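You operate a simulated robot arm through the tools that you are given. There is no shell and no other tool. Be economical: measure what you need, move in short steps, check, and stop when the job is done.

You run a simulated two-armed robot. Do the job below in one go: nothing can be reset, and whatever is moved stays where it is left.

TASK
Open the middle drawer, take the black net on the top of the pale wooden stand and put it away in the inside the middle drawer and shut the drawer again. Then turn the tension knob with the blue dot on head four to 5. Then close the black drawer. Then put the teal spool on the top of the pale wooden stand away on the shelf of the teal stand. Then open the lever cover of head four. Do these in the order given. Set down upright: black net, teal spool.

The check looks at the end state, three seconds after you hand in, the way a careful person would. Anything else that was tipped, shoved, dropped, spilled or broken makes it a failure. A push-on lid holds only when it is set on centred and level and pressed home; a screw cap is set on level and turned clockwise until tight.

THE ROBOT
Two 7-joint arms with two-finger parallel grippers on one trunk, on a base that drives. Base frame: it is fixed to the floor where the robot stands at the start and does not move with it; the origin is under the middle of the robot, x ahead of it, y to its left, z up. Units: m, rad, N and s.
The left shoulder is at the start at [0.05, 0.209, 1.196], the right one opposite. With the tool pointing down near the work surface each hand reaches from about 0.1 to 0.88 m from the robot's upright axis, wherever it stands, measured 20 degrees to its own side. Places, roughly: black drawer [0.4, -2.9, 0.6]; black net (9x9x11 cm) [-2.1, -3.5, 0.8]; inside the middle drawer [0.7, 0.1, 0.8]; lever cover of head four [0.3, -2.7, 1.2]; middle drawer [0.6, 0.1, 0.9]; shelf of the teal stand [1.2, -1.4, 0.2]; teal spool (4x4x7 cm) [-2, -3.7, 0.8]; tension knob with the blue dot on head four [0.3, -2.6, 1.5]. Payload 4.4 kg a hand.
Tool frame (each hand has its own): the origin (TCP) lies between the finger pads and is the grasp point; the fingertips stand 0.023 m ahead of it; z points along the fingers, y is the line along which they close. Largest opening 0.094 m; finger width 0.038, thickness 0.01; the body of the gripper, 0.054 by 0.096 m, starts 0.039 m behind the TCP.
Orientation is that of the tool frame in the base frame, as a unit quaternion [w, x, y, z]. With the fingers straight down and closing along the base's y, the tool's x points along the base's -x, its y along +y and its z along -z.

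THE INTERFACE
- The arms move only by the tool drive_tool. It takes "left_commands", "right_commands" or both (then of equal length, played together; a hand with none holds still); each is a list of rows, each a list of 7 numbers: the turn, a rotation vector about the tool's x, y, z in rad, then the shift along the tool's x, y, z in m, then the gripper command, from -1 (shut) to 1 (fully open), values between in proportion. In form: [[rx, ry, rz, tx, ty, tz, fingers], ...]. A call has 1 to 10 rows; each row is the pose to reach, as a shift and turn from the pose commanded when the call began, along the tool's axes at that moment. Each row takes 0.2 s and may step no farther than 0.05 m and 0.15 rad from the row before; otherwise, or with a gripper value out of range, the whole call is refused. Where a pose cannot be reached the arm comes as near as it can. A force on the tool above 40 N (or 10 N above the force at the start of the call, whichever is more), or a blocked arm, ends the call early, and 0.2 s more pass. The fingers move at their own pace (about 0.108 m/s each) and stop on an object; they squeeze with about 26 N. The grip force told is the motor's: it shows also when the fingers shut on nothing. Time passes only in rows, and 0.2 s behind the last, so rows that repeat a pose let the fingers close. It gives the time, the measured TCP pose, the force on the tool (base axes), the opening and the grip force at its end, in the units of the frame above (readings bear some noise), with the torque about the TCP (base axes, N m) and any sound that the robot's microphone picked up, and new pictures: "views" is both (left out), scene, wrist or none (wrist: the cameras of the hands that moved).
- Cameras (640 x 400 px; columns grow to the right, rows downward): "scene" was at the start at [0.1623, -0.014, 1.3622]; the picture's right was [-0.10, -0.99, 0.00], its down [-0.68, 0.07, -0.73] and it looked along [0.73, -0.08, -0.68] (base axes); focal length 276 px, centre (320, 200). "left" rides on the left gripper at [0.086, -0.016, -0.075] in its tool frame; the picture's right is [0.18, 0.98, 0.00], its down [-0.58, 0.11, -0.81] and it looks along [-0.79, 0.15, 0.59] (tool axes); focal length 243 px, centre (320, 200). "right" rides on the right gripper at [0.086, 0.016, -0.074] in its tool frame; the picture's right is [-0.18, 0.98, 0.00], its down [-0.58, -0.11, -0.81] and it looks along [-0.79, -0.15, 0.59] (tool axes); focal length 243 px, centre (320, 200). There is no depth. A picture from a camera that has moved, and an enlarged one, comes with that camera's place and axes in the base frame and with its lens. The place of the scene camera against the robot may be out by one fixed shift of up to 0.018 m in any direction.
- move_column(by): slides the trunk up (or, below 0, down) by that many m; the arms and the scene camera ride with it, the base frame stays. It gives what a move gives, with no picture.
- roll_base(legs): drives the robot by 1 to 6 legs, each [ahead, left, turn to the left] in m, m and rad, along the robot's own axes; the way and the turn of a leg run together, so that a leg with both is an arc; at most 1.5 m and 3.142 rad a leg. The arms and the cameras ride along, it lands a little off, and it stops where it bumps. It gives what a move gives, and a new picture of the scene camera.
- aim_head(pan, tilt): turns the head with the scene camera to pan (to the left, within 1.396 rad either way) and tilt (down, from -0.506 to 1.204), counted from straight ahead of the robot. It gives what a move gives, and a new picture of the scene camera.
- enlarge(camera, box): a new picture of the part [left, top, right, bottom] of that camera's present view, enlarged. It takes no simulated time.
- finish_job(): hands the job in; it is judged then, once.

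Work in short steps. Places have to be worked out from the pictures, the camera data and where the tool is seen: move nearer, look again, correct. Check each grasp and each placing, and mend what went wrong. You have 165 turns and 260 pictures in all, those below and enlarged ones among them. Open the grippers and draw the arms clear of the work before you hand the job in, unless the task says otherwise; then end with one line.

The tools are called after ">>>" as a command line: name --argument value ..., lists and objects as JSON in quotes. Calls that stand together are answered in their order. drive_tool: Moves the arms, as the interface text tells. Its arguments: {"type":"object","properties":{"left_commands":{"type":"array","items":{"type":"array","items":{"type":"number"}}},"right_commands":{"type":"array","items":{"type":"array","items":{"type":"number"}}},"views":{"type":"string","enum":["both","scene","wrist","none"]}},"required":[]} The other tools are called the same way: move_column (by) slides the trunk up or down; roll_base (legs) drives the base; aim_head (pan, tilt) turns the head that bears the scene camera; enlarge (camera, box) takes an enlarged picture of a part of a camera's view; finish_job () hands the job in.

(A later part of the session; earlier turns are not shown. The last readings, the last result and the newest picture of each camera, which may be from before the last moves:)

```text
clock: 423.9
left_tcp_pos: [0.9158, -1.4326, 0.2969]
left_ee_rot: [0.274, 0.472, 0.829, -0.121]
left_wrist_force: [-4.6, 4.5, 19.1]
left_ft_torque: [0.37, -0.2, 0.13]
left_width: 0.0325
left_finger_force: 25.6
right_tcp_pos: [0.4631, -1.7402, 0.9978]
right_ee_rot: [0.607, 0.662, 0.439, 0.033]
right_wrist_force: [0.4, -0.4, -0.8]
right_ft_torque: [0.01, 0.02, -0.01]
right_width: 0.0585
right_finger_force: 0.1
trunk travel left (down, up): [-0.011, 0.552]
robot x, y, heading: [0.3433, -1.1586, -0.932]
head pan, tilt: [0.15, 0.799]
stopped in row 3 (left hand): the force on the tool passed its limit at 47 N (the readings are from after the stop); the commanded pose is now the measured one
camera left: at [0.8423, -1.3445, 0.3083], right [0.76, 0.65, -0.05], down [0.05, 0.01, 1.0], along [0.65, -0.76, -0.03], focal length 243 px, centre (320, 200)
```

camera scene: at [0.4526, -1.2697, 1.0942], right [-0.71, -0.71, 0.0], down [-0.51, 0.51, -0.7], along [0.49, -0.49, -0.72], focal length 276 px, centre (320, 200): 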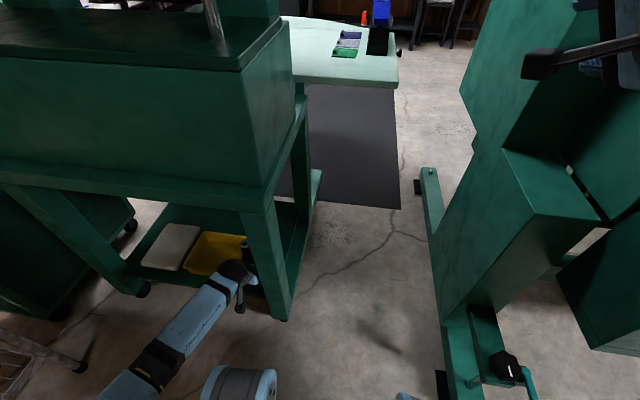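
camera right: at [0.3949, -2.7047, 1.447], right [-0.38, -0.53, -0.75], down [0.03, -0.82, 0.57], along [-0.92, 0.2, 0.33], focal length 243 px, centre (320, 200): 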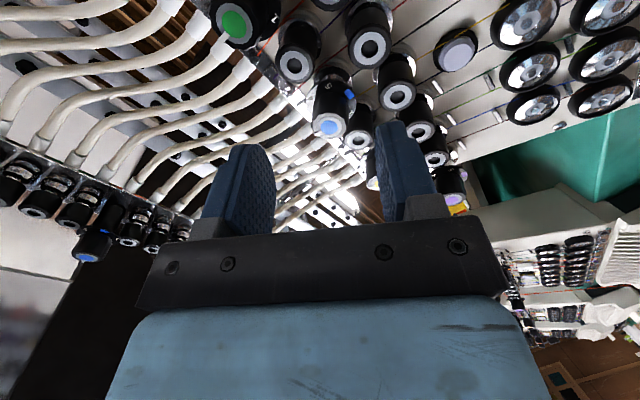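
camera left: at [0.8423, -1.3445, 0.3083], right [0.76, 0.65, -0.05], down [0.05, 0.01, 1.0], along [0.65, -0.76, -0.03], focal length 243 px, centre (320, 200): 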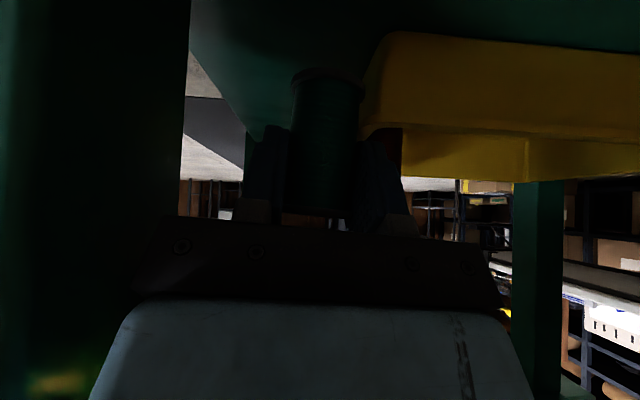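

The spool touches the shelf (19 N upward). I open just enough to clear its flanges, then back the base straight out.

>>> drive_tool --left_commands '[[0, 0, 0, 0, 0, 0, -0.3], [0, 0, 0, 0, 0, 0, -0.15], [0, 0, 0, 0, 0, 0, -0.08], [0, 0, 0, 0, 0, 0, -0.08]]' --views "none"

>>> enlarge --camera "left" --box '[180, 20, 460, 220]'

```text
clock: 424.9
left_tcp_pos: [0.9167, -1.4329, 0.2973]
left_ee_rot: [0.273, 0.472, 0.829, -0.119]
left_wrist_force: [-3.1, -5.7, 24.4]
left_ft_torque: [0.25, -0.46, -0.02]
left_width: 0.0414
left_finger_force: 0.1
right_tcp_pos: [0.4622, -1.7396, 0.999]
right_ee_rot: [0.607, 0.662, 0.439, 0.032]
right_wrist_force: [0.3, 0.1, 0.0]
right_ft_torque: [0.04, 0.0, 0.0]
right_width: 0.059
right_finger_force: 0.0
trunk travel left (down, up): [-0.011, 0.552]
robot x, y, heading: [0.3439, -1.1524, -0.932]
head pan, tilt: [0.15, 0.799]
```

```text
2.00 times, centred on (320, 120) of left
camera zoom: at [0.8423, -1.3446, 0.308], right [0.76, 0.65, -0.05], down [0.05, 0.01, 1.0], along [0.65, -0.76, -0.03], focal length 485 px, centre (320, 360)
```

zoom: 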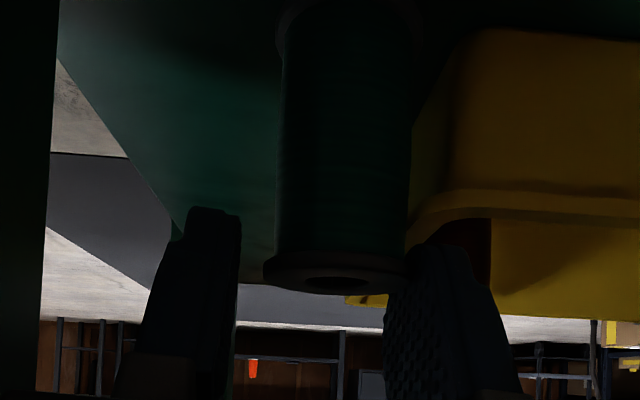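

The spool dropped upright onto the shelf (top now at z ≈ 0.284); the remaining contact was a finger on the tray rim. I lift the hand straight up, then back the base out.

>>> drive_tool --left_commands '[[0, 0, 0, -0.0056, 0, -0.0083, -0.08], [0, 0, 0, -0.0112, 0, -0.0165, -0.08], [0, 0, 0, -0.0167, 0, -0.0248, -0.08], [0, 0, 0, -0.0251, 0, -0.037, -0.08]]' --views "none"

>>> enlarge --camera "left" --box '[140, 0, 500, 230]'

```text
clock: 425.9
left_tcp_pos: [0.9122, -1.4329, 0.3386]
left_ee_rot: [0.27, 0.472, 0.831, -0.119]
left_wrist_force: [0.1, 0.2, 0.0]
left_ft_torque: [0.02, 0.01, 0.03]
left_width: 0.043
left_finger_force: 0.1
right_tcp_pos: [0.4645, -1.7406, 0.9975]
right_ee_rot: [0.606, 0.662, 0.439, 0.032]
right_wrist_force: [0.2, 0.0, -0.3]
right_ft_torque: [-0.01, 0.01, 0.0]
right_width: 0.0589
right_finger_force: 0.1
trunk travel left (down, up): [-0.011, 0.552]
robot x, y, heading: [0.3428, -1.1536, -0.936]
head pan, tilt: [0.15, 0.799]
```

```text
1.74 times, centred on (320, 115) of left
camera zoom: at [0.8383, -1.3449, 0.3508], right [0.76, 0.65, -0.05], down [0.06, 0.0, 1.0], along [0.65, -0.76, -0.04], focal length 422 px, centre (320, 348)
```

zoom: 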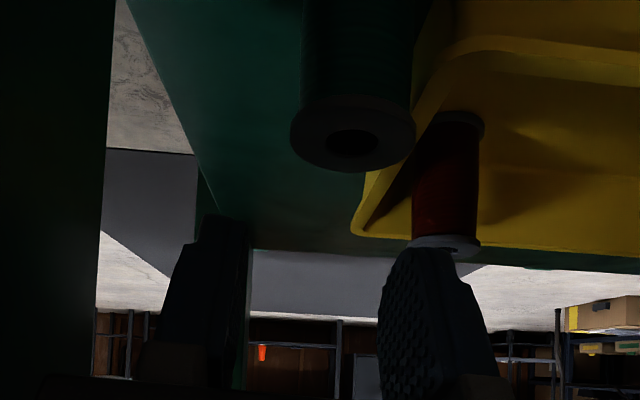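

Hand free and the teal spool stands on the shelf. I back out and check from the scene camera.

>>> roll_base --legs '[[-0.35, 0, 0]]'

>>> enlarge --camera "scene" --box '[190, 150, 370, 290]'

```text
clock: 428.2
left_tcp_pos: [0.7033, -1.1461, 0.3391]
left_ee_rot: [0.271, 0.47, 0.832, -0.119]
left_wrist_force: [-0.1, -0.2, -0.1]
left_ft_torque: [0.02, -0.01, 0.03]
left_width: 0.0431
left_finger_force: 0.1
right_tcp_pos: [0.2594, -1.4566, 0.999]
right_ee_rot: [0.606, 0.66, 0.442, 0.034]
right_wrist_force: [0.1, 1.3, 1.0]
right_ft_torque: [0.0, 0.01, 0.01]
right_width: 0.0588
right_finger_force: 0.0
trunk travel left (down, up): [-0.011, 0.552]
robot x, y, heading: [0.1306, -0.8712, -0.927]
head pan, tilt: [0.15, 0.799]
camera scene: at [0.2424, -0.9861, 1.0944], right [-0.7, -0.71, 0.0], down [-0.51, 0.5, -0.7], along [0.5, -0.49, -0.72], focal length 276 px, centre (320, 200)
```

scene: 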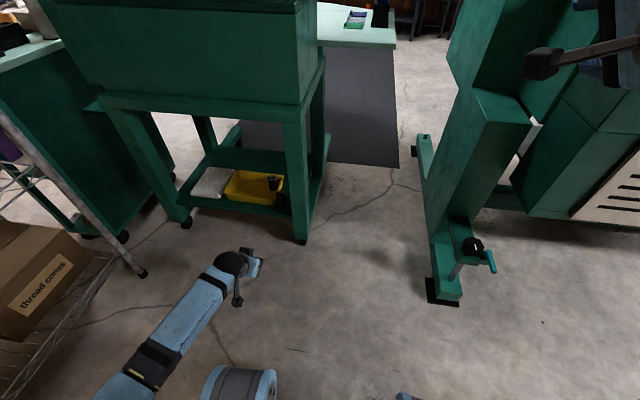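

```text
2.86 times, centred on (280, 220) of scene
camera zoom: at [0.2424, -0.9861, 1.0944], right [-0.7, -0.71, 0.0], down [-0.51, 0.5, -0.7], along [0.5, -0.49, -0.72], focal length 788 px, centre (434, 143)
```

zoom: 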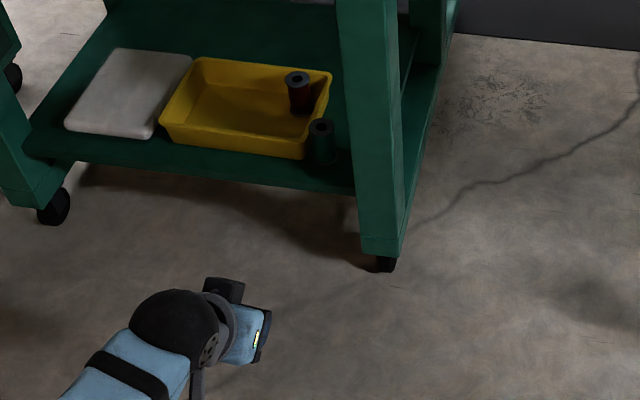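

The teal spool stands upright on the shelf, and the tray and its spool are undisturbed. Last job: the lever cover. I raise the trunk and hand and travel back round to the operator side.

>>> move_column --by 0.4

>>> move_column --by 0.15

>>> drive_tool --left_commands '[[0, 0, 0, -0.01, 0, -0.045, -0.08], [0, 0, 0, -0.02, 0, -0.09, -0.08], [0, 0, 0, -0.03, 0, -0.135, -0.08], [0, 0, 0, -0.04, 0, -0.18, -0.08], [0, 0, 0, -0.05, 0, -0.225, -0.08], [0, 0, 0, -0.057, 0, -0.263, -0.08]]' --views "none"

>>> roll_base --legs '[[0, 0, -0.012], [0, -1.5, 0], [0, -1.5, 0], [0, -1.5, 0], [0, -0.13, 0]]'

```text
clock: 432.1
left_tcp_pos: [0.7045, -1.1457, 0.7397]
left_ee_rot: [0.271, 0.47, 0.832, -0.119]
left_wrist_force: [0.5, 0.4, 0.1]
left_ft_torque: [-0.01, -0.01, -0.06]
left_width: 0.0434
left_finger_force: 0.0
right_tcp_pos: [0.2586, -1.457, 1.3983]
right_ee_rot: [0.606, 0.662, 0.441, 0.034]
right_wrist_force: [-0.5, 0.1, -0.2]
right_ft_torque: [0.0, 0.03, 0.0]
right_width: 0.0587
right_finger_force: 0.1
trunk travel left (down, up): [-0.411, 0.152]
robot x, y, heading: [0.1307, -0.8681, -0.935]
head pan, tilt: [0.15, 0.799]
```

```text
clock: 433.8
left_tcp_pos: [0.7041, -1.146, 0.8889]
left_ee_rot: [0.27, 0.47, 0.832, -0.119]
left_wrist_force: [0.6, -0.8, 0.0]
left_ft_torque: [-0.02, 0.02, -0.02]
left_width: 0.0431
left_finger_force: 0.1
right_tcp_pos: [0.2581, -1.4568, 1.5473]
right_ee_rot: [0.605, 0.661, 0.442, 0.035]
right_wrist_force: [-1.2, 0.8, -0.2]
right_ft_torque: [0.02, 0.02, 0.0]
right_width: 0.0588
right_finger_force: 0.1
trunk travel left (down, up): [-0.561, 0.002]
robot x, y, heading: [0.1295, -0.8719, -0.931]
head pan, tilt: [0.15, 0.799]
```

```text
clock: 435.2
left_tcp_pos: [0.6388, -1.0696, 1.1375]
left_ee_rot: [0.271, 0.47, 0.832, -0.119]
left_wrist_force: [-0.2, 0.0, 0.4]
left_ft_torque: [0.02, 0.0, 0.03]
left_width: 0.0431
left_finger_force: 0.0
right_tcp_pos: [0.2588, -1.4579, 1.5486]
right_ee_rot: [0.605, 0.661, 0.442, 0.034]
right_wrist_force: [-0.2, 0.3, 0.4]
right_ft_torque: [-0.01, 0.03, 0.04]
right_width: 0.0587
right_finger_force: 0.1
trunk travel left (down, up): [-0.561, 0.002]
robot x, y, heading: [0.1319, -0.8673, -0.928]
head pan, tilt: [0.15, 0.799]
```

```text
clock: 476.1
left_tcp_pos: [-3.1898, -3.7475, 1.1367]
left_ee_rot: [0.265, 0.501, 0.814, -0.129]
left_wrist_force: [-0.8, -1.4, 0.1]
left_ft_torque: [-0.03, -0.04, 0.01]
left_width: 0.0432
left_finger_force: 0.1
right_tcp_pos: [-3.5974, -4.1049, 1.5483]
right_ee_rot: [0.607, 0.677, 0.416, 0.011]
right_wrist_force: [-0.1, 0.3, 0.5]
right_ft_torque: [0.03, 0.01, 0.01]
right_width: 0.0589
right_finger_force: 0.0
trunk travel left (down, up): [-0.561, 0.002]
robot x, y, heading: [-3.6804, -3.5093, -1.01]
head pan, tilt: [0.15, 0.799]
camera scene: at [-3.578, -3.6331, 1.6444], right [-0.75, -0.66, 0.0], down [-0.47, 0.54, -0.7], along [0.46, -0.53, -0.72], focal length 276 px, centre (320, 200)
```

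scene: 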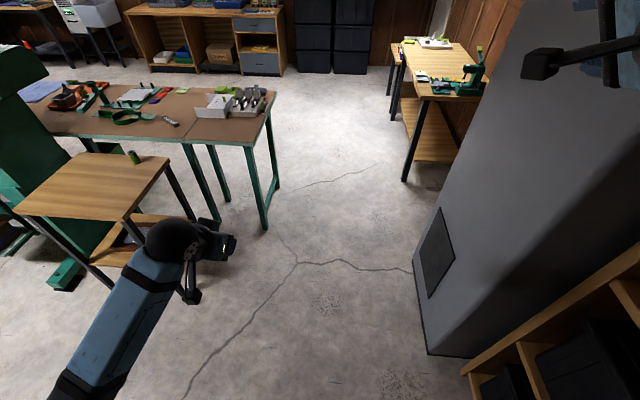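

I straighten up, drive through the passage and turn up the aisle.

>>> roll_base --legs '[[0, 0, 0.075], [1.35, 0, 0], [1.35, 0, 0], [0, 0, 1.565], [0, -0.25, 0]]'

```text
clock: 495.7
left_tcp_pos: [-1.7033, -5.3247, 1.1364]
left_ee_rot: [0.277, -0.244, 0.924, 0.103]
left_wrist_force: [0.3, 0.2, -1.0]
left_ft_torque: [-0.01, -0.01, -0.02]
left_width: 0.0431
left_finger_force: 0.1
right_tcp_pos: [-1.3272, -5.7156, 1.5479]
right_ee_rot: [0.411, 0.166, 0.777, 0.447]
right_wrist_force: [0.7, 0.5, 0.5]
right_ft_torque: [0.02, 0.01, 0.0]
right_width: 0.0588
right_finger_force: 0.1
trunk travel left (down, up): [-0.561, 0.002]
robot x, y, heading: [-1.9167, -5.8237, 0.611]
head pan, tilt: [0.15, 0.799]
camera scene: at [-1.7914, -5.7364, 1.6444], right [0.69, -0.72, 0.0], down [-0.52, -0.5, -0.7], along [0.5, 0.48, -0.72], focal length 276 px, centre (320, 200)
```

scene: 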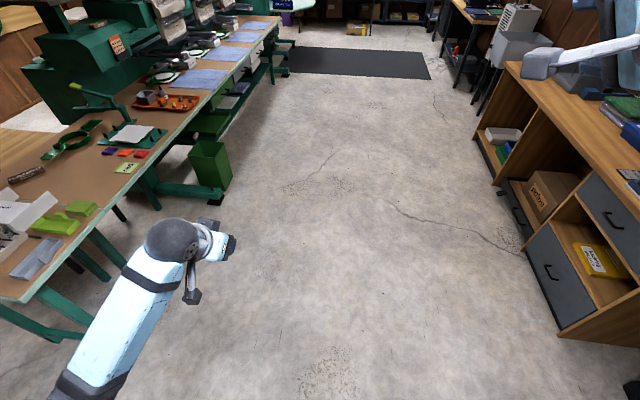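

I drive up the aisle and turn to face head four.

>>> roll_base --legs '[[0, 0, 0.02], [1.2, 0, 0], [1.2, 0, 0], [0.98, 0, 0], [0, 0, 1.565]]'

>>> aim_head --pan -0.25 --tilt 0.45

```text
clock: 516.4
left_tcp_pos: [0.3674, -3.6573, 1.1365]
left_ee_rot: [-0.122, 0.827, -0.479, -0.269]
left_wrist_force: [0.4, 0.3, 0.6]
left_ft_torque: [-0.03, 0.01, -0.03]
left_width: 0.0429
left_finger_force: 0.1
right_tcp_pos: [0.7584, -3.279, 1.5478]
right_ee_rot: [-0.028, -0.434, 0.666, 0.606]
right_wrist_force: [0.1, 0.5, -0.4]
right_ft_torque: [-0.03, 0.0, 0.0]
right_width: 0.0591
right_finger_force: 0.0
trunk travel left (down, up): [-0.561, 0.002]
robot x, y, heading: [0.8668, -3.8695, 2.189]
head pan, tilt: [0.15, 0.799]
camera scene: at [0.7877, -3.7606, 1.6444], right [0.72, 0.7, 0.0], down [0.5, -0.51, -0.7], along [-0.49, 0.5, -0.72], focal length 276 px, centre (320, 200)
```

scene: 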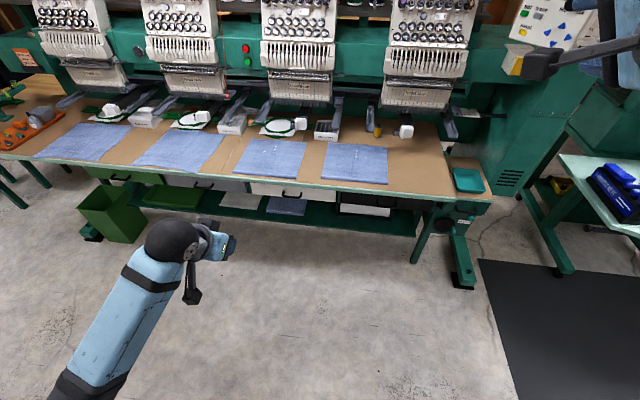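

```text
clock: 517.3
left_tcp_pos: [0.3683, -3.6563, 1.1366]
left_ee_rot: [-0.122, 0.826, -0.479, -0.27]
left_wrist_force: [0.4, 0.0, -0.3]
left_ft_torque: [-0.01, 0.0, 0.01]
left_width: 0.0431
left_finger_force: 0.0
right_tcp_pos: [0.7574, -3.2801, 1.5484]
right_ee_rot: [-0.028, -0.434, 0.666, 0.606]
right_wrist_force: [-0.2, 1.1, -0.6]
right_ft_torque: [0.03, 0.01, -0.01]
right_width: 0.0587
right_finger_force: 0.0
trunk travel left (down, up): [-0.561, 0.002]
robot x, y, heading: [0.8716, -3.8677, 2.193]
head pan, tilt: [-0.25, 0.45]
camera scene: at [0.8103, -3.733, 1.6748], right [0.93, 0.36, 0.0], down [0.16, -0.41, -0.9], along [-0.33, 0.84, -0.44], focal length 276 px, centre (320, 200)
```

scene: 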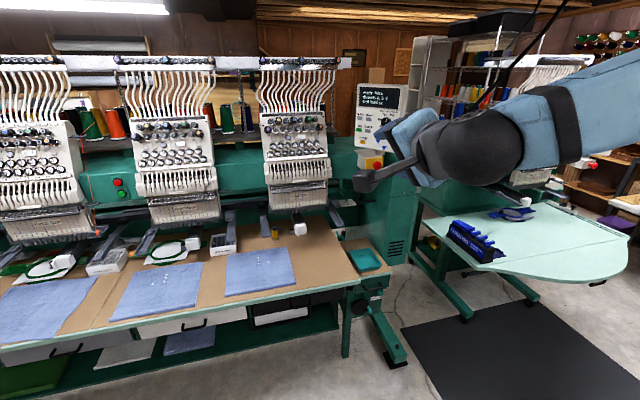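

I zoom in on head four's lever cover to understand how it opens.

>>> enlarge --camera "scene" --box '[255, 105, 345, 225]'

>>> roll_base --legs '[[0.45, 0, 0]]'

>>> enlarge --camera "scene" --box '[230, 150, 360, 270]'

```text
3.33 times, centred on (300, 165) of scene
camera zoom: at [0.8103, -3.733, 1.6748], right [0.93, 0.36, 0.0], down [0.16, -0.41, -0.9], along [-0.33, 0.84, -0.44], focal length 920 px, centre (387, 317)
```

zoom: 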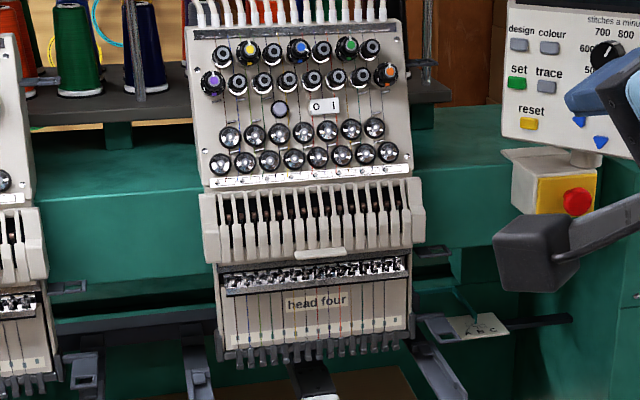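

```text
clock: 520.0
left_tcp_pos: [0.1045, -3.2938, 1.1377]
left_ee_rot: [-0.121, 0.827, -0.477, -0.27]
left_wrist_force: [-0.9, -0.2, 0.2]
left_ft_torque: [-0.02, 0.0, -0.03]
left_width: 0.0432
left_finger_force: 0.0
right_tcp_pos: [0.4929, -2.9141, 1.5499]
right_ee_rot: [-0.028, -0.435, 0.664, 0.607]
right_wrist_force: [0.3, -0.5, 0.6]
right_ft_torque: [0.0, -0.02, 0.04]
right_width: 0.0586
right_finger_force: 0.0
trunk travel left (down, up): [-0.561, 0.002]
robot x, y, heading: [0.6058, -3.5037, 2.195]
head pan, tilt: [-0.25, 0.45]
camera scene: at [0.5485, -3.3683, 1.675], right [0.93, 0.37, 0.0], down [0.16, -0.4, -0.9], along [-0.33, 0.84, -0.43], focal length 276 px, centre (320, 200)
```

scene: 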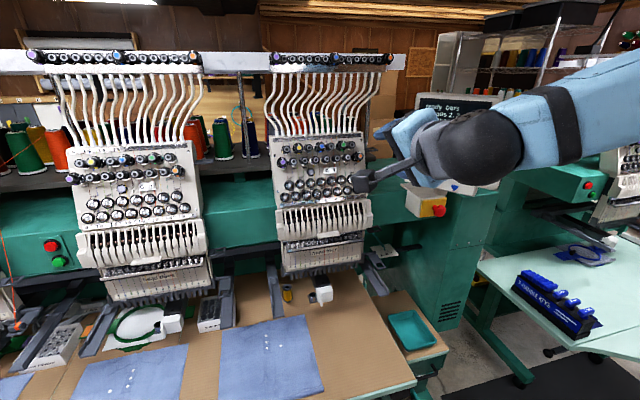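

```text
3.33 times, centred on (295, 210) of scene
camera zoom: at [0.5485, -3.3683, 1.675], right [0.93, 0.37, 0.0], down [0.16, -0.4, -0.9], along [-0.33, 0.84, -0.43], focal length 920 px, centre (403, 167)
```

zoom: 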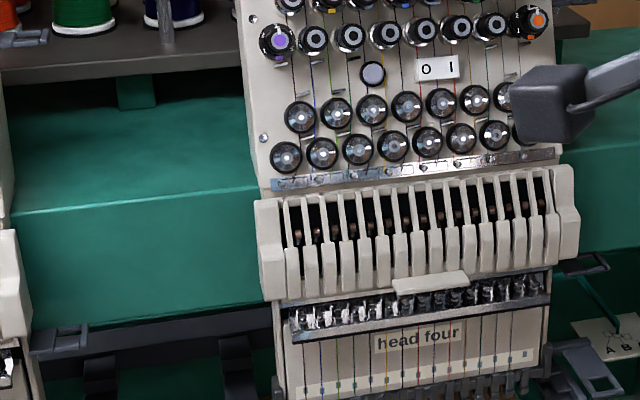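

The cover is the slotted plate with a grip tab at its lower centre (about (0.33, -2.74, 1.24)), hinged at the top. I lower the trunk and set the right hand level with its fingers closing vertically, in front of the tab.

>>> move_column --by -0.3

>>> drive_tool --right_commands '[[-0.052, -0.0126, 0.106, 0.003, 0.007, 0.0237, 0.1], [-0.104, -0.025, 0.212, 0.006, 0.014, 0.0474, 0.1], [-0.156, -0.038, 0.318, 0.01, 0.021, 0.071, 0.1], [-0.208, -0.05, 0.424, 0.013, 0.028, 0.095, 0.1], [-0.2595, -0.063, 0.5295, 0.016, 0.035, 0.1185, 0.1], [-0.2595, -0.063, 0.5295, 0.016, 0.035, 0.1185, 0.1]]'

```text
clock: 523.0
left_tcp_pos: [0.1043, -3.2925, 0.8368]
left_ee_rot: [-0.122, 0.827, -0.478, -0.27]
left_wrist_force: [-1.1, -0.1, 0.5]
left_ft_torque: [-0.01, 0.01, -0.01]
left_width: 0.0434
left_finger_force: 0.0
right_tcp_pos: [0.4917, -2.9133, 1.2491]
right_ee_rot: [-0.029, -0.435, 0.666, 0.606]
right_wrist_force: [-0.9, -0.4, -0.5]
right_ft_torque: [-0.01, 0.01, -0.02]
right_width: 0.0588
right_finger_force: 0.0
trunk travel left (down, up): [-0.261, 0.302]
robot x, y, heading: [0.6108, -3.5031, 2.194]
head pan, tilt: [-0.25, 0.45]
```

```text
clock: 524.4
left_tcp_pos: [0.1053, -3.2935, 0.8371]
left_ee_rot: [-0.122, 0.827, -0.477, -0.27]
left_wrist_force: [-0.7, -0.5, -0.2]
left_ft_torque: [0.01, 0.01, 0.02]
left_width: 0.0432
left_finger_force: 0.0
right_tcp_pos: [0.4126, -2.8527, 1.2412]
right_ee_rot: [-0.18, -0.265, 0.679, 0.661]
right_wrist_force: [-1.0, 0.3, -0.6]
right_ft_torque: [0.0, 0.03, -0.02]
right_width: 0.0515
right_finger_force: 0.2
right hand out of reach, approached as far as the arm can: row 5, 6
trunk travel left (down, up): [-0.261, 0.302]
robot x, y, heading: [0.6092, -3.5015, 2.193]
head pan, tilt: [-0.25, 0.45]
camera scene: at [0.5472, -3.3677, 1.3748], right [0.93, 0.37, 0.0], down [0.16, -0.4, -0.9], along [-0.33, 0.84, -0.44], focal length 276 px, centre (320, 200)
camera right: at [0.3893, -2.9622, 1.2522], right [0.03, 0.1, 0.99], down [0.95, -0.3, 0.0], along [0.3, 0.95, -0.1], focal length 243 px, centre (320, 200)
```

scene: 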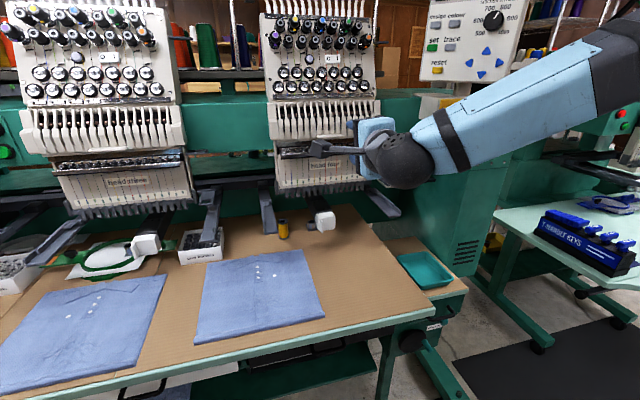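
right: 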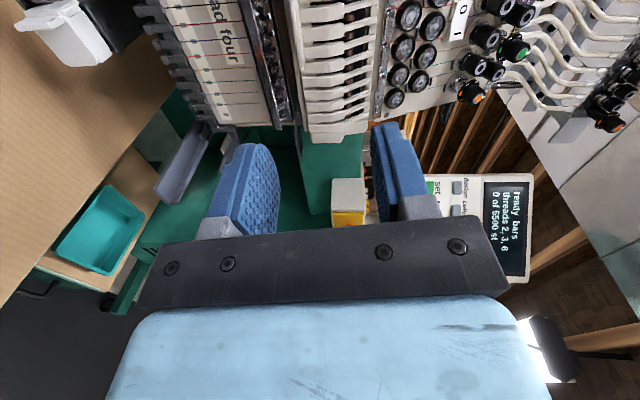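

I zoom the wrist view to find the tab and the cover's lower edge.

>>> enlarge --camera "right" --box '[200, 0, 420, 140]'

>>> enlarge --camera "scene" --box '[255, 80, 395, 200]'

```text
2.86 times, centred on (310, 70) of right
camera zoom: at [0.3893, -2.9622, 1.2522], right [0.03, 0.1, 0.99], down [0.95, -0.3, 0.0], along [0.3, 0.95, -0.1], focal length 693 px, centre (349, 571)
```

zoom: 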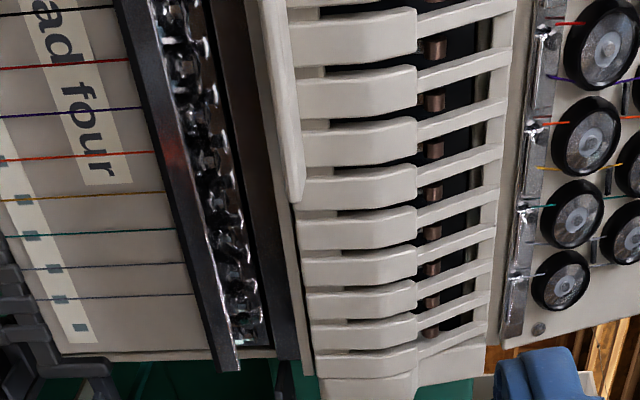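

```text
3.33 times, centred on (325, 140) of scene
camera zoom: at [0.5472, -3.3677, 1.3748], right [0.93, 0.37, 0.0], down [0.16, -0.4, -0.9], along [-0.33, 0.84, -0.44], focal length 920 px, centre (303, 400)
```

zoom: 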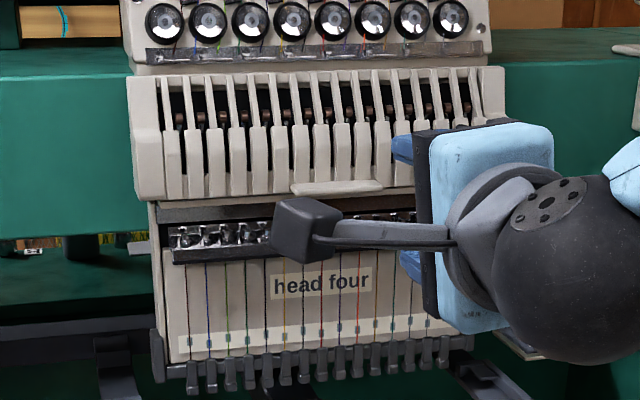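

The tab is the thick lip at the cover's lower centre (c ≈ -1.36, z ≈ 1.215). I retract 0.12 m, bring the base 0.15 m closer for reach, and lower the hand to tab height.

>>> drive_tool --right_commands '[[0, 0, 0, 0, 0, -0.04, 0.1], [0, 0, 0, 0, -0.012, -0.08, 0.1], [0, 0, 0, 0, -0.022, -0.12, 0.1]]' --views "none"

>>> roll_base --legs '[[0, 0.03, 0], [0.13, 0, 0]]'

>>> enlarge --camera "right" --box '[160, 0, 480, 200]'

```text
clock: 525.2
left_tcp_pos: [0.1057, -3.2932, 0.8379]
left_ee_rot: [-0.121, 0.828, -0.477, -0.269]
left_wrist_force: [-0.7, 0.1, 0.8]
left_ft_torque: [0.03, 0.04, 0.01]
left_width: 0.0434
left_finger_force: 0.2
right_tcp_pos: [0.4906, -2.9475, 1.2263]
right_ee_rot: [-0.181, -0.264, 0.679, 0.661]
right_wrist_force: [0.1, 0.2, 0.5]
right_ft_torque: [0.03, -0.01, -0.01]
right_width: 0.0516
right_finger_force: 0.2
trunk travel left (down, up): [-0.261, 0.302]
robot x, y, heading: [0.6078, -3.5002, 2.195]
head pan, tilt: [-0.25, 0.45]
```

```text
clock: 527.0
left_tcp_pos: [0.0264, -3.2328, 0.8369]
left_ee_rot: [-0.117, 0.83, -0.477, -0.264]
left_wrist_force: [0.0, -0.3, -0.3]
left_ft_torque: [0.01, 0.01, 0.0]
left_width: 0.0432
left_finger_force: 0.0
right_tcp_pos: [0.4074, -2.8817, 1.2256]
right_ee_rot: [-0.181, -0.265, 0.68, 0.659]
right_wrist_force: [-0.1, 0.8, -0.2]
right_ft_torque: [-0.03, 0.04, 0.01]
right_width: 0.0516
right_finger_force: 0.1
trunk travel left (down, up): [-0.261, 0.302]
robot x, y, heading: [0.5256, -3.4413, 2.197]
head pan, tilt: [-0.25, 0.45]
stopped in leg 2: the force on the tool passed its limit at 213 N (the readings are from after the stop); the commanded pose is now the measured one
camera scene: at [0.4659, -3.3035, 1.3747], right [0.93, 0.37, 0.0], down [0.16, -0.41, -0.9], along [-0.33, 0.84, -0.44], focal length 276 px, centre (320, 200)
```

scene: 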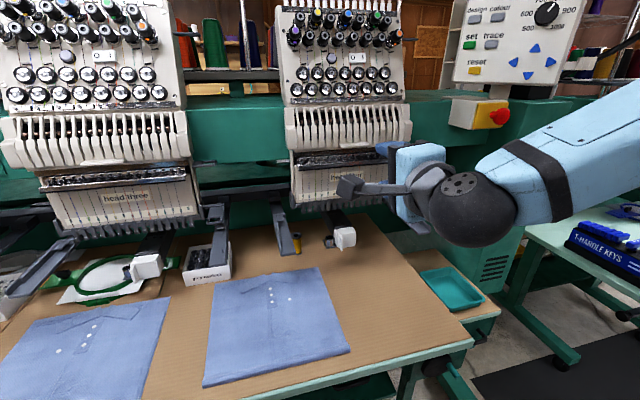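

```text
2.00 times, centred on (320, 100) of right
camera zoom: at [0.3826, -2.9933, 1.2379], right [0.03, 0.1, 0.99], down [0.95, -0.3, 0.0], along [0.3, 0.95, -0.1], focal length 485 px, centre (320, 400)
```

zoom: 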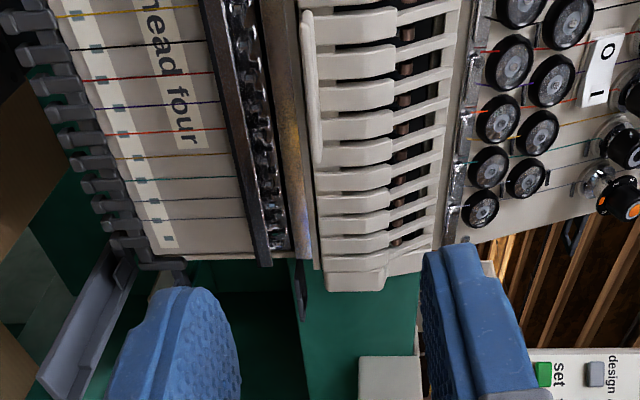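

The left hand, hanging low, bumped the table edge as the base advanced. I pull the left hand back and up, out of the way, and check the table.

>>> drive_tool --left_commands '[[0, 0, 0, 0.033, 0, -0.022, -0.08], [0, 0, 0, 0.055, 0, -0.04, -0.08], [0, 0, 0, 0.0285, 0, -0.081, -0.08], [0, 0, 0, 0.001, 0, -0.122, -0.08], [0, 0, 0, -0.026, 0, -0.163, -0.08], [0, 0, 0, -0.054, 0, -0.204, -0.08]]' --views "scene"

>>> aim_head --pan 0.3 --tilt 0.75

```text
clock: 528.4
left_tcp_pos: [0.0459, -3.2517, 1.036]
left_ee_rot: [-0.117, 0.83, -0.479, -0.262]
left_wrist_force: [0.9, -1.4, -0.5]
left_ft_torque: [0.01, -0.02, 0.0]
left_width: 0.0431
left_finger_force: 0.0
left hand out of reach, approached as far as the arm can: row 4, 5, 6
right_tcp_pos: [0.4066, -2.8825, 1.2263]
right_ee_rot: [-0.18, -0.265, 0.679, 0.66]
right_wrist_force: [0.4, -0.3, 0.0]
right_ft_torque: [0.01, -0.01, -0.01]
right_width: 0.0517
right_finger_force: 0.1
trunk travel left (down, up): [-0.261, 0.302]
robot x, y, heading: [0.5279, -3.4398, 2.192]
head pan, tilt: [-0.25, 0.45]
camera scene: at [0.4655, -3.3035, 1.3746], right [0.93, 0.37, 0.0], down [0.16, -0.41, -0.9], along [-0.33, 0.84, -0.44], focal length 276 px, centre (320, 200)
```

scene: 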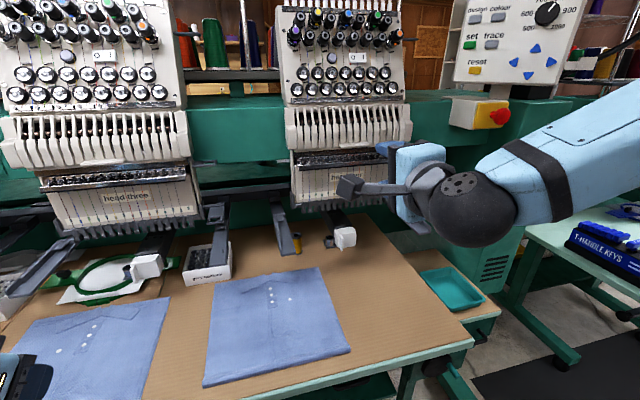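

```text
clock: 529.3
left_tcp_pos: [0.0461, -3.2511, 1.0353]
left_ee_rot: [-0.117, 0.83, -0.478, -0.264]
left_wrist_force: [1.6, 0.5, -0.4]
left_ft_torque: [-0.01, -0.04, -0.01]
left_width: 0.0432
left_finger_force: 0.1
right_tcp_pos: [0.4068, -2.8816, 1.2268]
right_ee_rot: [-0.181, -0.265, 0.679, 0.66]
right_wrist_force: [-0.1, 0.0, -0.3]
right_ft_torque: [0.01, 0.0, 0.0]
right_width: 0.0516
right_finger_force: 0.0
trunk travel left (down, up): [-0.261, 0.302]
robot x, y, heading: [0.5237, -3.4402, 2.196]
head pan, tilt: [0.3, 0.75]
camera scene: at [0.4331, -3.339, 1.3484], right [0.6, 0.8, 0.0], down [0.54, -0.41, -0.73], along [-0.58, 0.44, -0.68], focal length 276 px, centre (320, 200)
```

scene: 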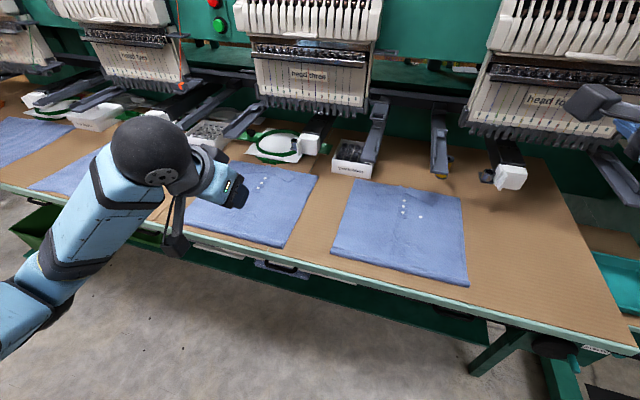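

The table and its contents are undisturbed. The tab triangulates to c ≈ -1.355, d ≈ 2.373, z ≈ 1.206; I bring the open fingers just in front of it.

>>> drive_tool --right_commands '[[0, 0, 0, -0.005, -0.003, 0.04, 0.1], [0, 0, 0, -0.01, -0.006, 0.08, 0.1], [0, 0, 0, -0.015, -0.009, 0.12, 0.1], [0, 0, 0, -0.02, -0.011, 0.145, 0.1], [0, 0, 0, -0.02, -0.011, 0.145, 0.1]]' --views "wrist"

>>> enlarge --camera "right" --box '[160, 0, 480, 200]'

```text
clock: 530.5
left_tcp_pos: [0.0463, -3.2505, 1.0377]
left_ee_rot: [-0.119, 0.829, -0.48, -0.263]
left_wrist_force: [0.4, -0.4, -0.3]
left_ft_torque: [0.0, -0.02, -0.01]
left_width: 0.0433
left_finger_force: 0.0
right_tcp_pos: [0.3395, -2.7574, 1.2361]
right_ee_rot: [-0.178, -0.267, 0.688, 0.651]
right_wrist_force: [0.2, -0.8, 0.1]
right_ft_torque: [0.0, -0.03, 0.0]
right_width: 0.0516
right_finger_force: 0.1
right hand out of reach, approached as far as the arm can: row 1, 2, 3, 4, 5
trunk travel left (down, up): [-0.261, 0.302]
robot x, y, heading: [0.5277, -3.4406, 2.198]
head pan, tilt: [0.3, 0.75]
camera right: at [0.3141, -2.867, 1.2503], right [0.01, 0.12, 0.99], down [0.95, -0.3, 0.02], along [0.3, 0.95, -0.12], focal length 243 px, centre (320, 200)
```

right: 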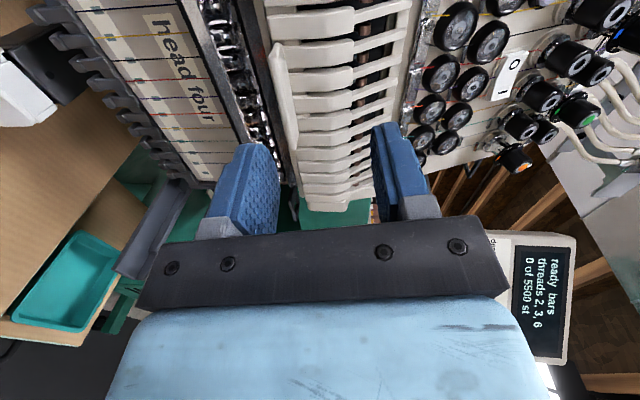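

```text
2.00 times, centred on (320, 100) of right
camera zoom: at [0.3141, -2.867, 1.2503], right [0.01, 0.12, 0.99], down [0.95, -0.3, 0.02], along [0.3, 0.95, -0.12], focal length 485 px, centre (320, 400)
```

zoom: 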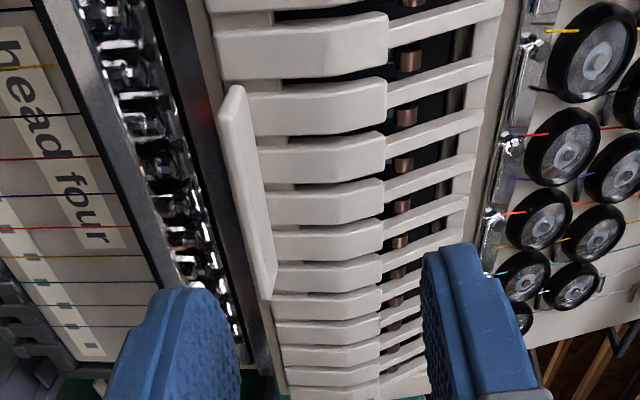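

The hand is about 2.4 cm too high for the tab (z ≈ 1.2125). I lower the trunk by that much and advance 3 cm with the base.

>>> move_column --by -0.024

>>> roll_base --legs '[[0.03, 0, 0]]'

>>> enlarge --camera "right" --box '[160, 20, 480, 220]'

```text
clock: 531.2
left_tcp_pos: [0.0469, -3.25, 1.0115]
left_ee_rot: [-0.118, 0.83, -0.478, -0.263]
left_wrist_force: [0.0, -0.1, -0.7]
left_ft_torque: [0.06, 0.04, -0.01]
left_width: 0.043
left_finger_force: 0.0
right_tcp_pos: [0.3388, -2.7573, 1.2129]
right_ee_rot: [-0.177, -0.267, 0.687, 0.652]
right_wrist_force: [-0.7, 0.3, 0.8]
right_ft_torque: [-0.04, 0.01, 0.0]
right_width: 0.0514
right_finger_force: 0.1
trunk travel left (down, up): [-0.237, 0.326]
robot x, y, heading: [0.5203, -3.4391, 2.193]
head pan, tilt: [0.3, 0.75]
```

```text
clock: 532.1
left_tcp_pos: [0.0276, -3.2271, 1.0122]
left_ee_rot: [-0.118, 0.829, -0.479, -0.262]
left_wrist_force: [-0.3, 0.8, -0.2]
left_ft_torque: [-0.03, -0.02, -0.01]
left_width: 0.0434
left_finger_force: 0.1
right_tcp_pos: [0.3205, -2.7329, 1.2119]
right_ee_rot: [-0.178, -0.267, 0.689, 0.651]
right_wrist_force: [-0.3, 0.3, 0.1]
right_ft_torque: [0.01, 0.0, -0.01]
right_width: 0.0516
right_finger_force: 0.0
trunk travel left (down, up): [-0.237, 0.326]
robot x, y, heading: [0.5091, -3.4153, 2.19]
head pan, tilt: [0.3, 0.75]
camera scene: at [0.4151, -3.3143, 1.3242], right [0.6, 0.8, 0.0], down [0.54, -0.41, -0.73], along [-0.58, 0.44, -0.68], focal length 276 px, centre (320, 200)
```

scene: 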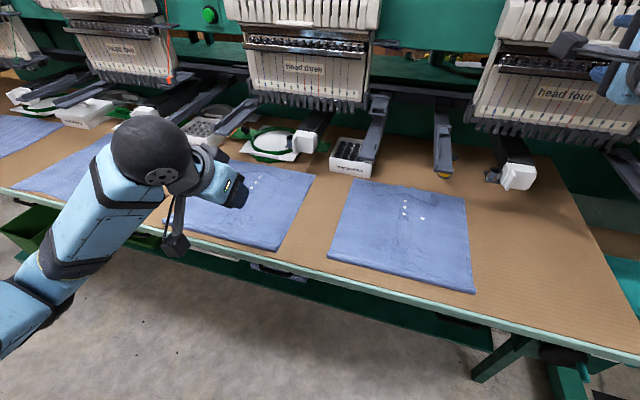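

```text
2.00 times, centred on (320, 120) of right
camera zoom: at [0.2949, -2.8426, 1.2253], right [0.01, 0.12, 0.99], down [0.95, -0.3, 0.03], along [0.3, 0.95, -0.12], focal length 485 px, centre (320, 360)
```

zoom: 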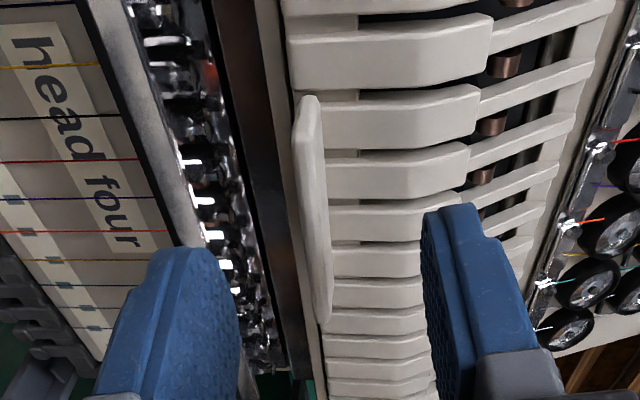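

The tab is centred between the fingers, right at the fingertips. I advance 1.5 cm and close on it.

>>> roll_base --legs '[[0.018, 0, 0]]'

>>> drive_tool --right_commands '[[0, 0, 0, 0, 0, 0, -0.3], [0, 0, 0, 0, 0, 0, -0.7], [0, 0, 0, 0, 0, 0, -1], [0, 0, 0, 0, 0, 0, -1]]' --views "wrist"

```text
clock: 532.8
left_tcp_pos: [0.0184, -3.2124, 1.0117]
left_ee_rot: [-0.118, 0.829, -0.479, -0.263]
left_wrist_force: [-0.6, 0.8, 0.4]
left_ft_torque: [0.0, -0.02, -0.01]
left_width: 0.0432
left_finger_force: 0.1
right_tcp_pos: [0.311, -2.7182, 1.2123]
right_ee_rot: [-0.177, -0.268, 0.688, 0.651]
right_wrist_force: [-0.3, 0.3, -0.2]
right_ft_torque: [0.01, 0.01, 0.01]
right_width: 0.0515
right_finger_force: 0.1
trunk travel left (down, up): [-0.237, 0.326]
robot x, y, heading: [0.501, -3.4039, 2.198]
head pan, tilt: [0.3, 0.75]
camera scene: at [0.4053, -3.3007, 1.3244], right [0.6, 0.8, 0.0], down [0.54, -0.41, -0.73], along [-0.58, 0.44, -0.68], focal length 276 px, centre (320, 200)
```

scene: 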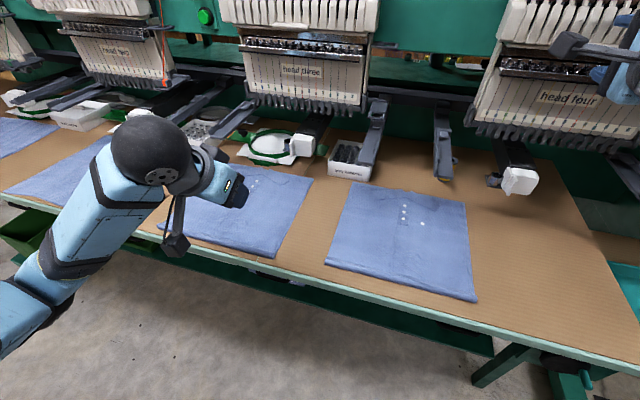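

```text
clock: 533.8
left_tcp_pos: [0.0191, -3.2125, 1.0128]
left_ee_rot: [-0.119, 0.829, -0.479, -0.264]
left_wrist_force: [-0.4, -0.5, 0.1]
left_ft_torque: [-0.03, -0.02, -0.01]
left_width: 0.0431
left_finger_force: 0.1
right_tcp_pos: [0.3106, -2.7188, 1.2095]
right_ee_rot: [-0.177, -0.267, 0.689, 0.65]
right_wrist_force: [7.9, -15.5, -21.9]
right_ft_torque: [-1.19, 1.3, -0.78]
right_width: 0.0093
right_finger_force: 45.1
trunk travel left (down, up): [-0.237, 0.326]
robot x, y, heading: [0.494, -3.3999, 2.199]
head pan, tilt: [0.3, 0.75]
camera right: at [0.2862, -2.8297, 1.224], right [0.01, 0.12, 0.99], down [0.95, -0.3, 0.03], along [0.3, 0.95, -0.12], focal length 243 px, centre (320, 200)
```

right: 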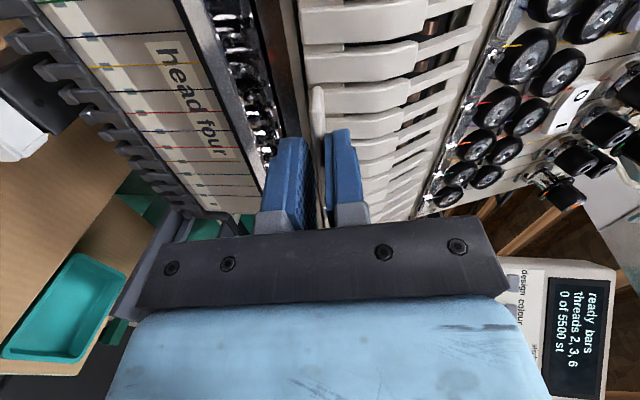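

The tab is gripped (9 mm thick). I swing it outward and up along its arc, pitching the hand with it.

>>> drive_tool --right_commands '[[0.1, 0, 0, 0, 0.0054, -0.0103, -1], [0.2, 0, 0, 0, 0.0118, -0.0199, -1], [0.3, 0, 0, 0, 0.019, -0.0289, -1], [0.4, 0, 0, 0, 0.0272, -0.0372, -1], [0.5, 0, 0, 0, 0.0361, -0.0444, -1], [0.6, 0, 0, 0, 0.0458, -0.0509, -1]]' --views "both"

```text
clock: 534.9
left_tcp_pos: [0.0161, -3.2129, 1.0113]
left_ee_rot: [-0.117, 0.83, -0.478, -0.263]
left_wrist_force: [-0.1, -0.3, 0.3]
left_ft_torque: [-0.03, -0.02, 0.01]
left_width: 0.0433
left_finger_force: 0.1
right_tcp_pos: [0.3274, -2.743, 1.2488]
right_ee_rot: [-0.122, -0.292, 0.8, 0.509]
right_wrist_force: [-8.8, 9.0, 5.4]
right_ft_torque: [-0.66, 1.1, -1.39]
right_width: 0.009
right_finger_force: 45.1
trunk travel left (down, up): [-0.237, 0.326]
robot x, y, heading: [0.5013, -3.3993, 2.2]
head pan, tilt: [0.3, 0.75]
stopped in row 5 (right hand): the force on the tool passed its limit at 43 N (the readings are from after the stop); the commanded pose is now the measured one
camera scene: at [0.4042, -3.3, 1.3241], right [0.6, 0.8, 0.0], down [0.55, -0.41, -0.73], along [-0.58, 0.44, -0.68], focal length 276 px, centre (320, 200)
camera right: at [0.291, -2.8435, 1.2879], right [-0.19, 0.41, 0.89], down [0.9, -0.29, 0.33], along [0.39, 0.86, -0.32], focal length 243 px, centre (320, 200)
```

scene: 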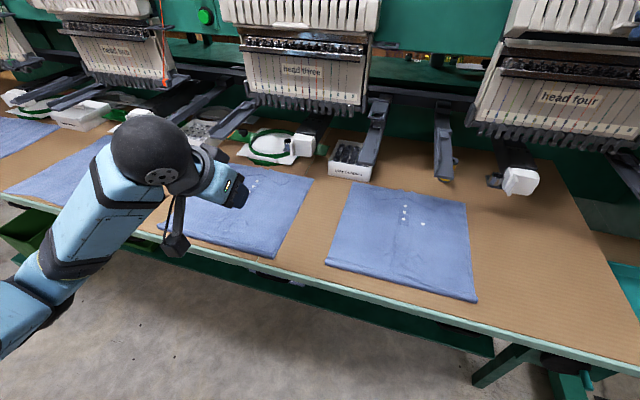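
right: 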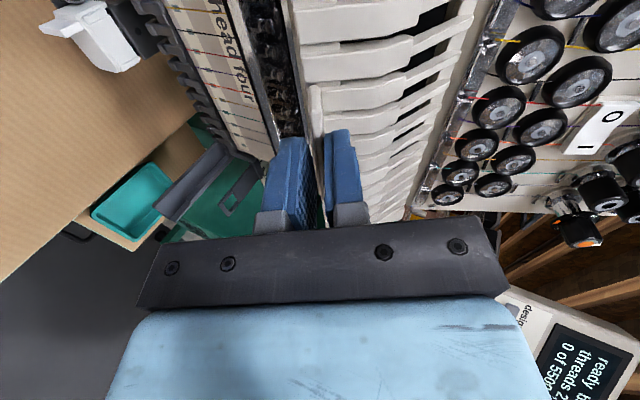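

The cover is swinging open (moved 3 cm out, 4 cm up). I refit the arc (radius ≈ 0.13 m) and continue lifting.

>>> drive_tool --right_commands '[[0.1, 0, 0, 0, 0.0083, -0.0099, -1], [0.2, 0, 0, 0, 0.0176, -0.0188, -1], [0.3, 0, 0, 0, 0.0278, -0.0268, -1], [0.4, 0, 0, 0, 0.0387, -0.0337, -1], [0.5, 0, 0, 0, 0.0502, -0.0395, -1], [0.6, 0, 0, 0, 0.0621, -0.0443, -1]]' --views "wrist"

>>> aim_head --pan -0.25 --tilt 0.4

```text
clock: 536.3
left_tcp_pos: [0.0183, -3.2066, 1.0115]
left_ee_rot: [-0.115, 0.83, -0.48, -0.261]
left_wrist_force: [0.9, 0.1, 0.2]
left_ft_torque: [-0.01, -0.05, 0.02]
left_width: 0.0433
left_finger_force: 0.1
right_tcp_pos: [0.3283, -2.7488, 1.3172]
right_ee_rot: [-0.03, -0.316, 0.916, 0.245]
right_wrist_force: [1.0, 39.2, -5.1]
right_ft_torque: [-0.09, 0.78, -1.6]
right_width: 0.0075
right_finger_force: 44.9
trunk travel left (down, up): [-0.237, 0.326]
robot x, y, heading: [0.5013, -3.4015, 2.194]
head pan, tilt: [0.3, 0.75]
camera right: at [0.2682, -2.8197, 1.3818], right [-0.41, 0.78, 0.48], down [0.69, -0.08, 0.71], along [0.59, 0.62, -0.51], focal length 243 px, centre (320, 200)
```

right: 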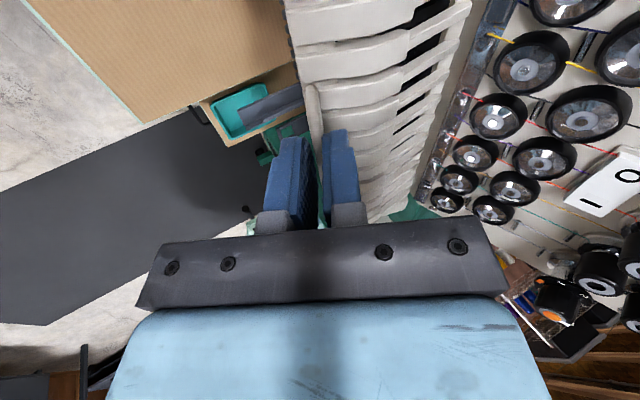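

```text
clock: 537.2
left_tcp_pos: [0.0174, -3.2065, 1.0113]
left_ee_rot: [-0.115, 0.829, -0.48, -0.262]
left_wrist_force: [0.5, 0.1, -0.1]
left_ft_torque: [0.02, 0.01, 0.02]
left_width: 0.0432
left_finger_force: 0.0
right_tcp_pos: [0.3297, -2.7491, 1.3195]
right_ee_rot: [-0.031, -0.315, 0.916, 0.247]
right_wrist_force: [5.5, 42.4, -5.5]
right_ft_torque: [0.29, 0.31, -1.94]
right_width: 0.0076
right_finger_force: 44.4
trunk travel left (down, up): [-0.237, 0.326]
robot x, y, heading: [0.4999, -3.4035, 2.194]
head pan, tilt: [-0.25, 0.4]
camera scene: at [0.4382, -3.256, 1.3544], right [0.93, 0.37, 0.0], down [0.14, -0.37, -0.92], along [-0.34, 0.85, -0.4], focal length 276 px, centre (320, 200)
```

scene: 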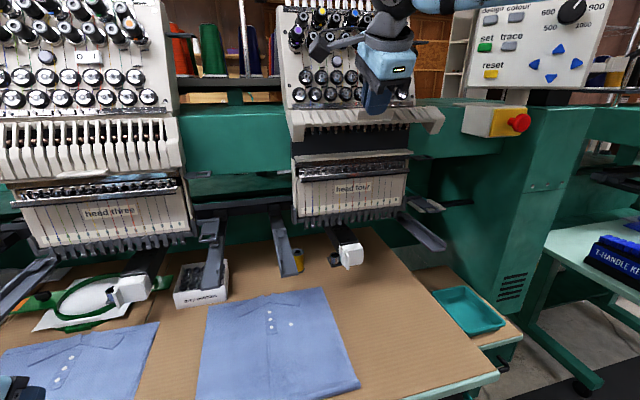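

The cover is open to about horizontal. I lift it further along the arc so it is clearly open.

>>> drive_tool --right_commands '[[0.07, 0, 0, 0, 0.009, -0.0065, -1], [0.15, 0, 0, 0, 0.0161, -0.0116, -1], [0.22, 0, 0, 0, 0.0232, -0.0173, -1], [0.3, 0, 0, 0, 0.0307, -0.023, -1], [0.37, 0, 0, 0, 0.0386, -0.0276, -1], [0.45, 0, 0, 0, 0.0466, -0.0322, -1]]' --views "scene"

>>> enlarge --camera "scene" --box '[260, 20, 460, 230]'

```text
clock: 538.6
left_tcp_pos: [0.0178, -3.2123, 1.0117]
left_ee_rot: [-0.116, 0.83, -0.478, -0.263]
left_wrist_force: [-0.4, -0.3, 0.1]
left_ft_torque: [-0.03, 0.01, 0.0]
left_width: 0.0431
left_finger_force: 0.0
right_tcp_pos: [0.3445, -2.7461, 1.3571]
right_ee_rot: [0.041, -0.316, 0.947, 0.038]
right_wrist_force: [0.4, 0.2, -1.4]
right_ft_torque: [-0.01, -0.03, 0.01]
right_width: 0.0
right_finger_force: 42.6
right hand out of reach, approached as far as the arm can: row 4, 5, 6
trunk travel left (down, up): [-0.237, 0.326]
robot x, y, heading: [0.4996, -3.4006, 2.193]
head pan, tilt: [-0.25, 0.4]
camera scene: at [0.4367, -3.2639, 1.3553], right [0.93, 0.37, 0.0], down [0.14, -0.36, -0.92], along [-0.34, 0.86, -0.39], focal length 276 px, centre (320, 200)
```

scene: 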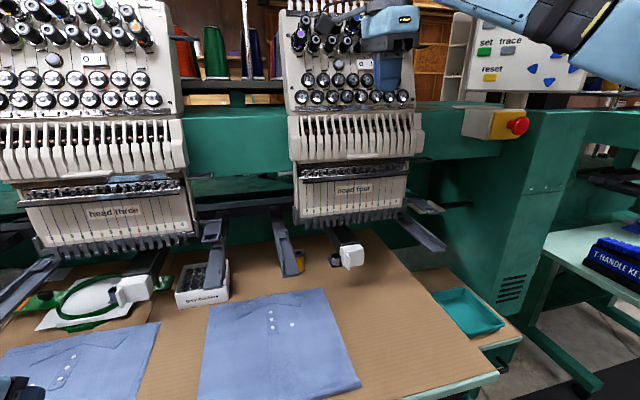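

```text
1.90 times, centred on (360, 125) of scene
camera zoom: at [0.4367, -3.2639, 1.3553], right [0.93, 0.37, 0.0], down [0.14, -0.36, -0.92], along [-0.34, 0.86, -0.39], focal length 526 px, centre (244, 343)
```

zoom: 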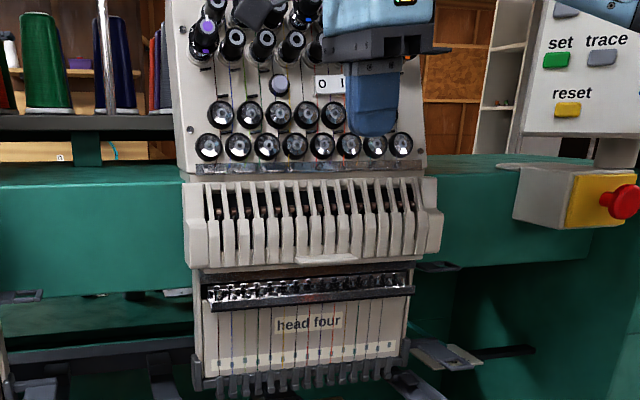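

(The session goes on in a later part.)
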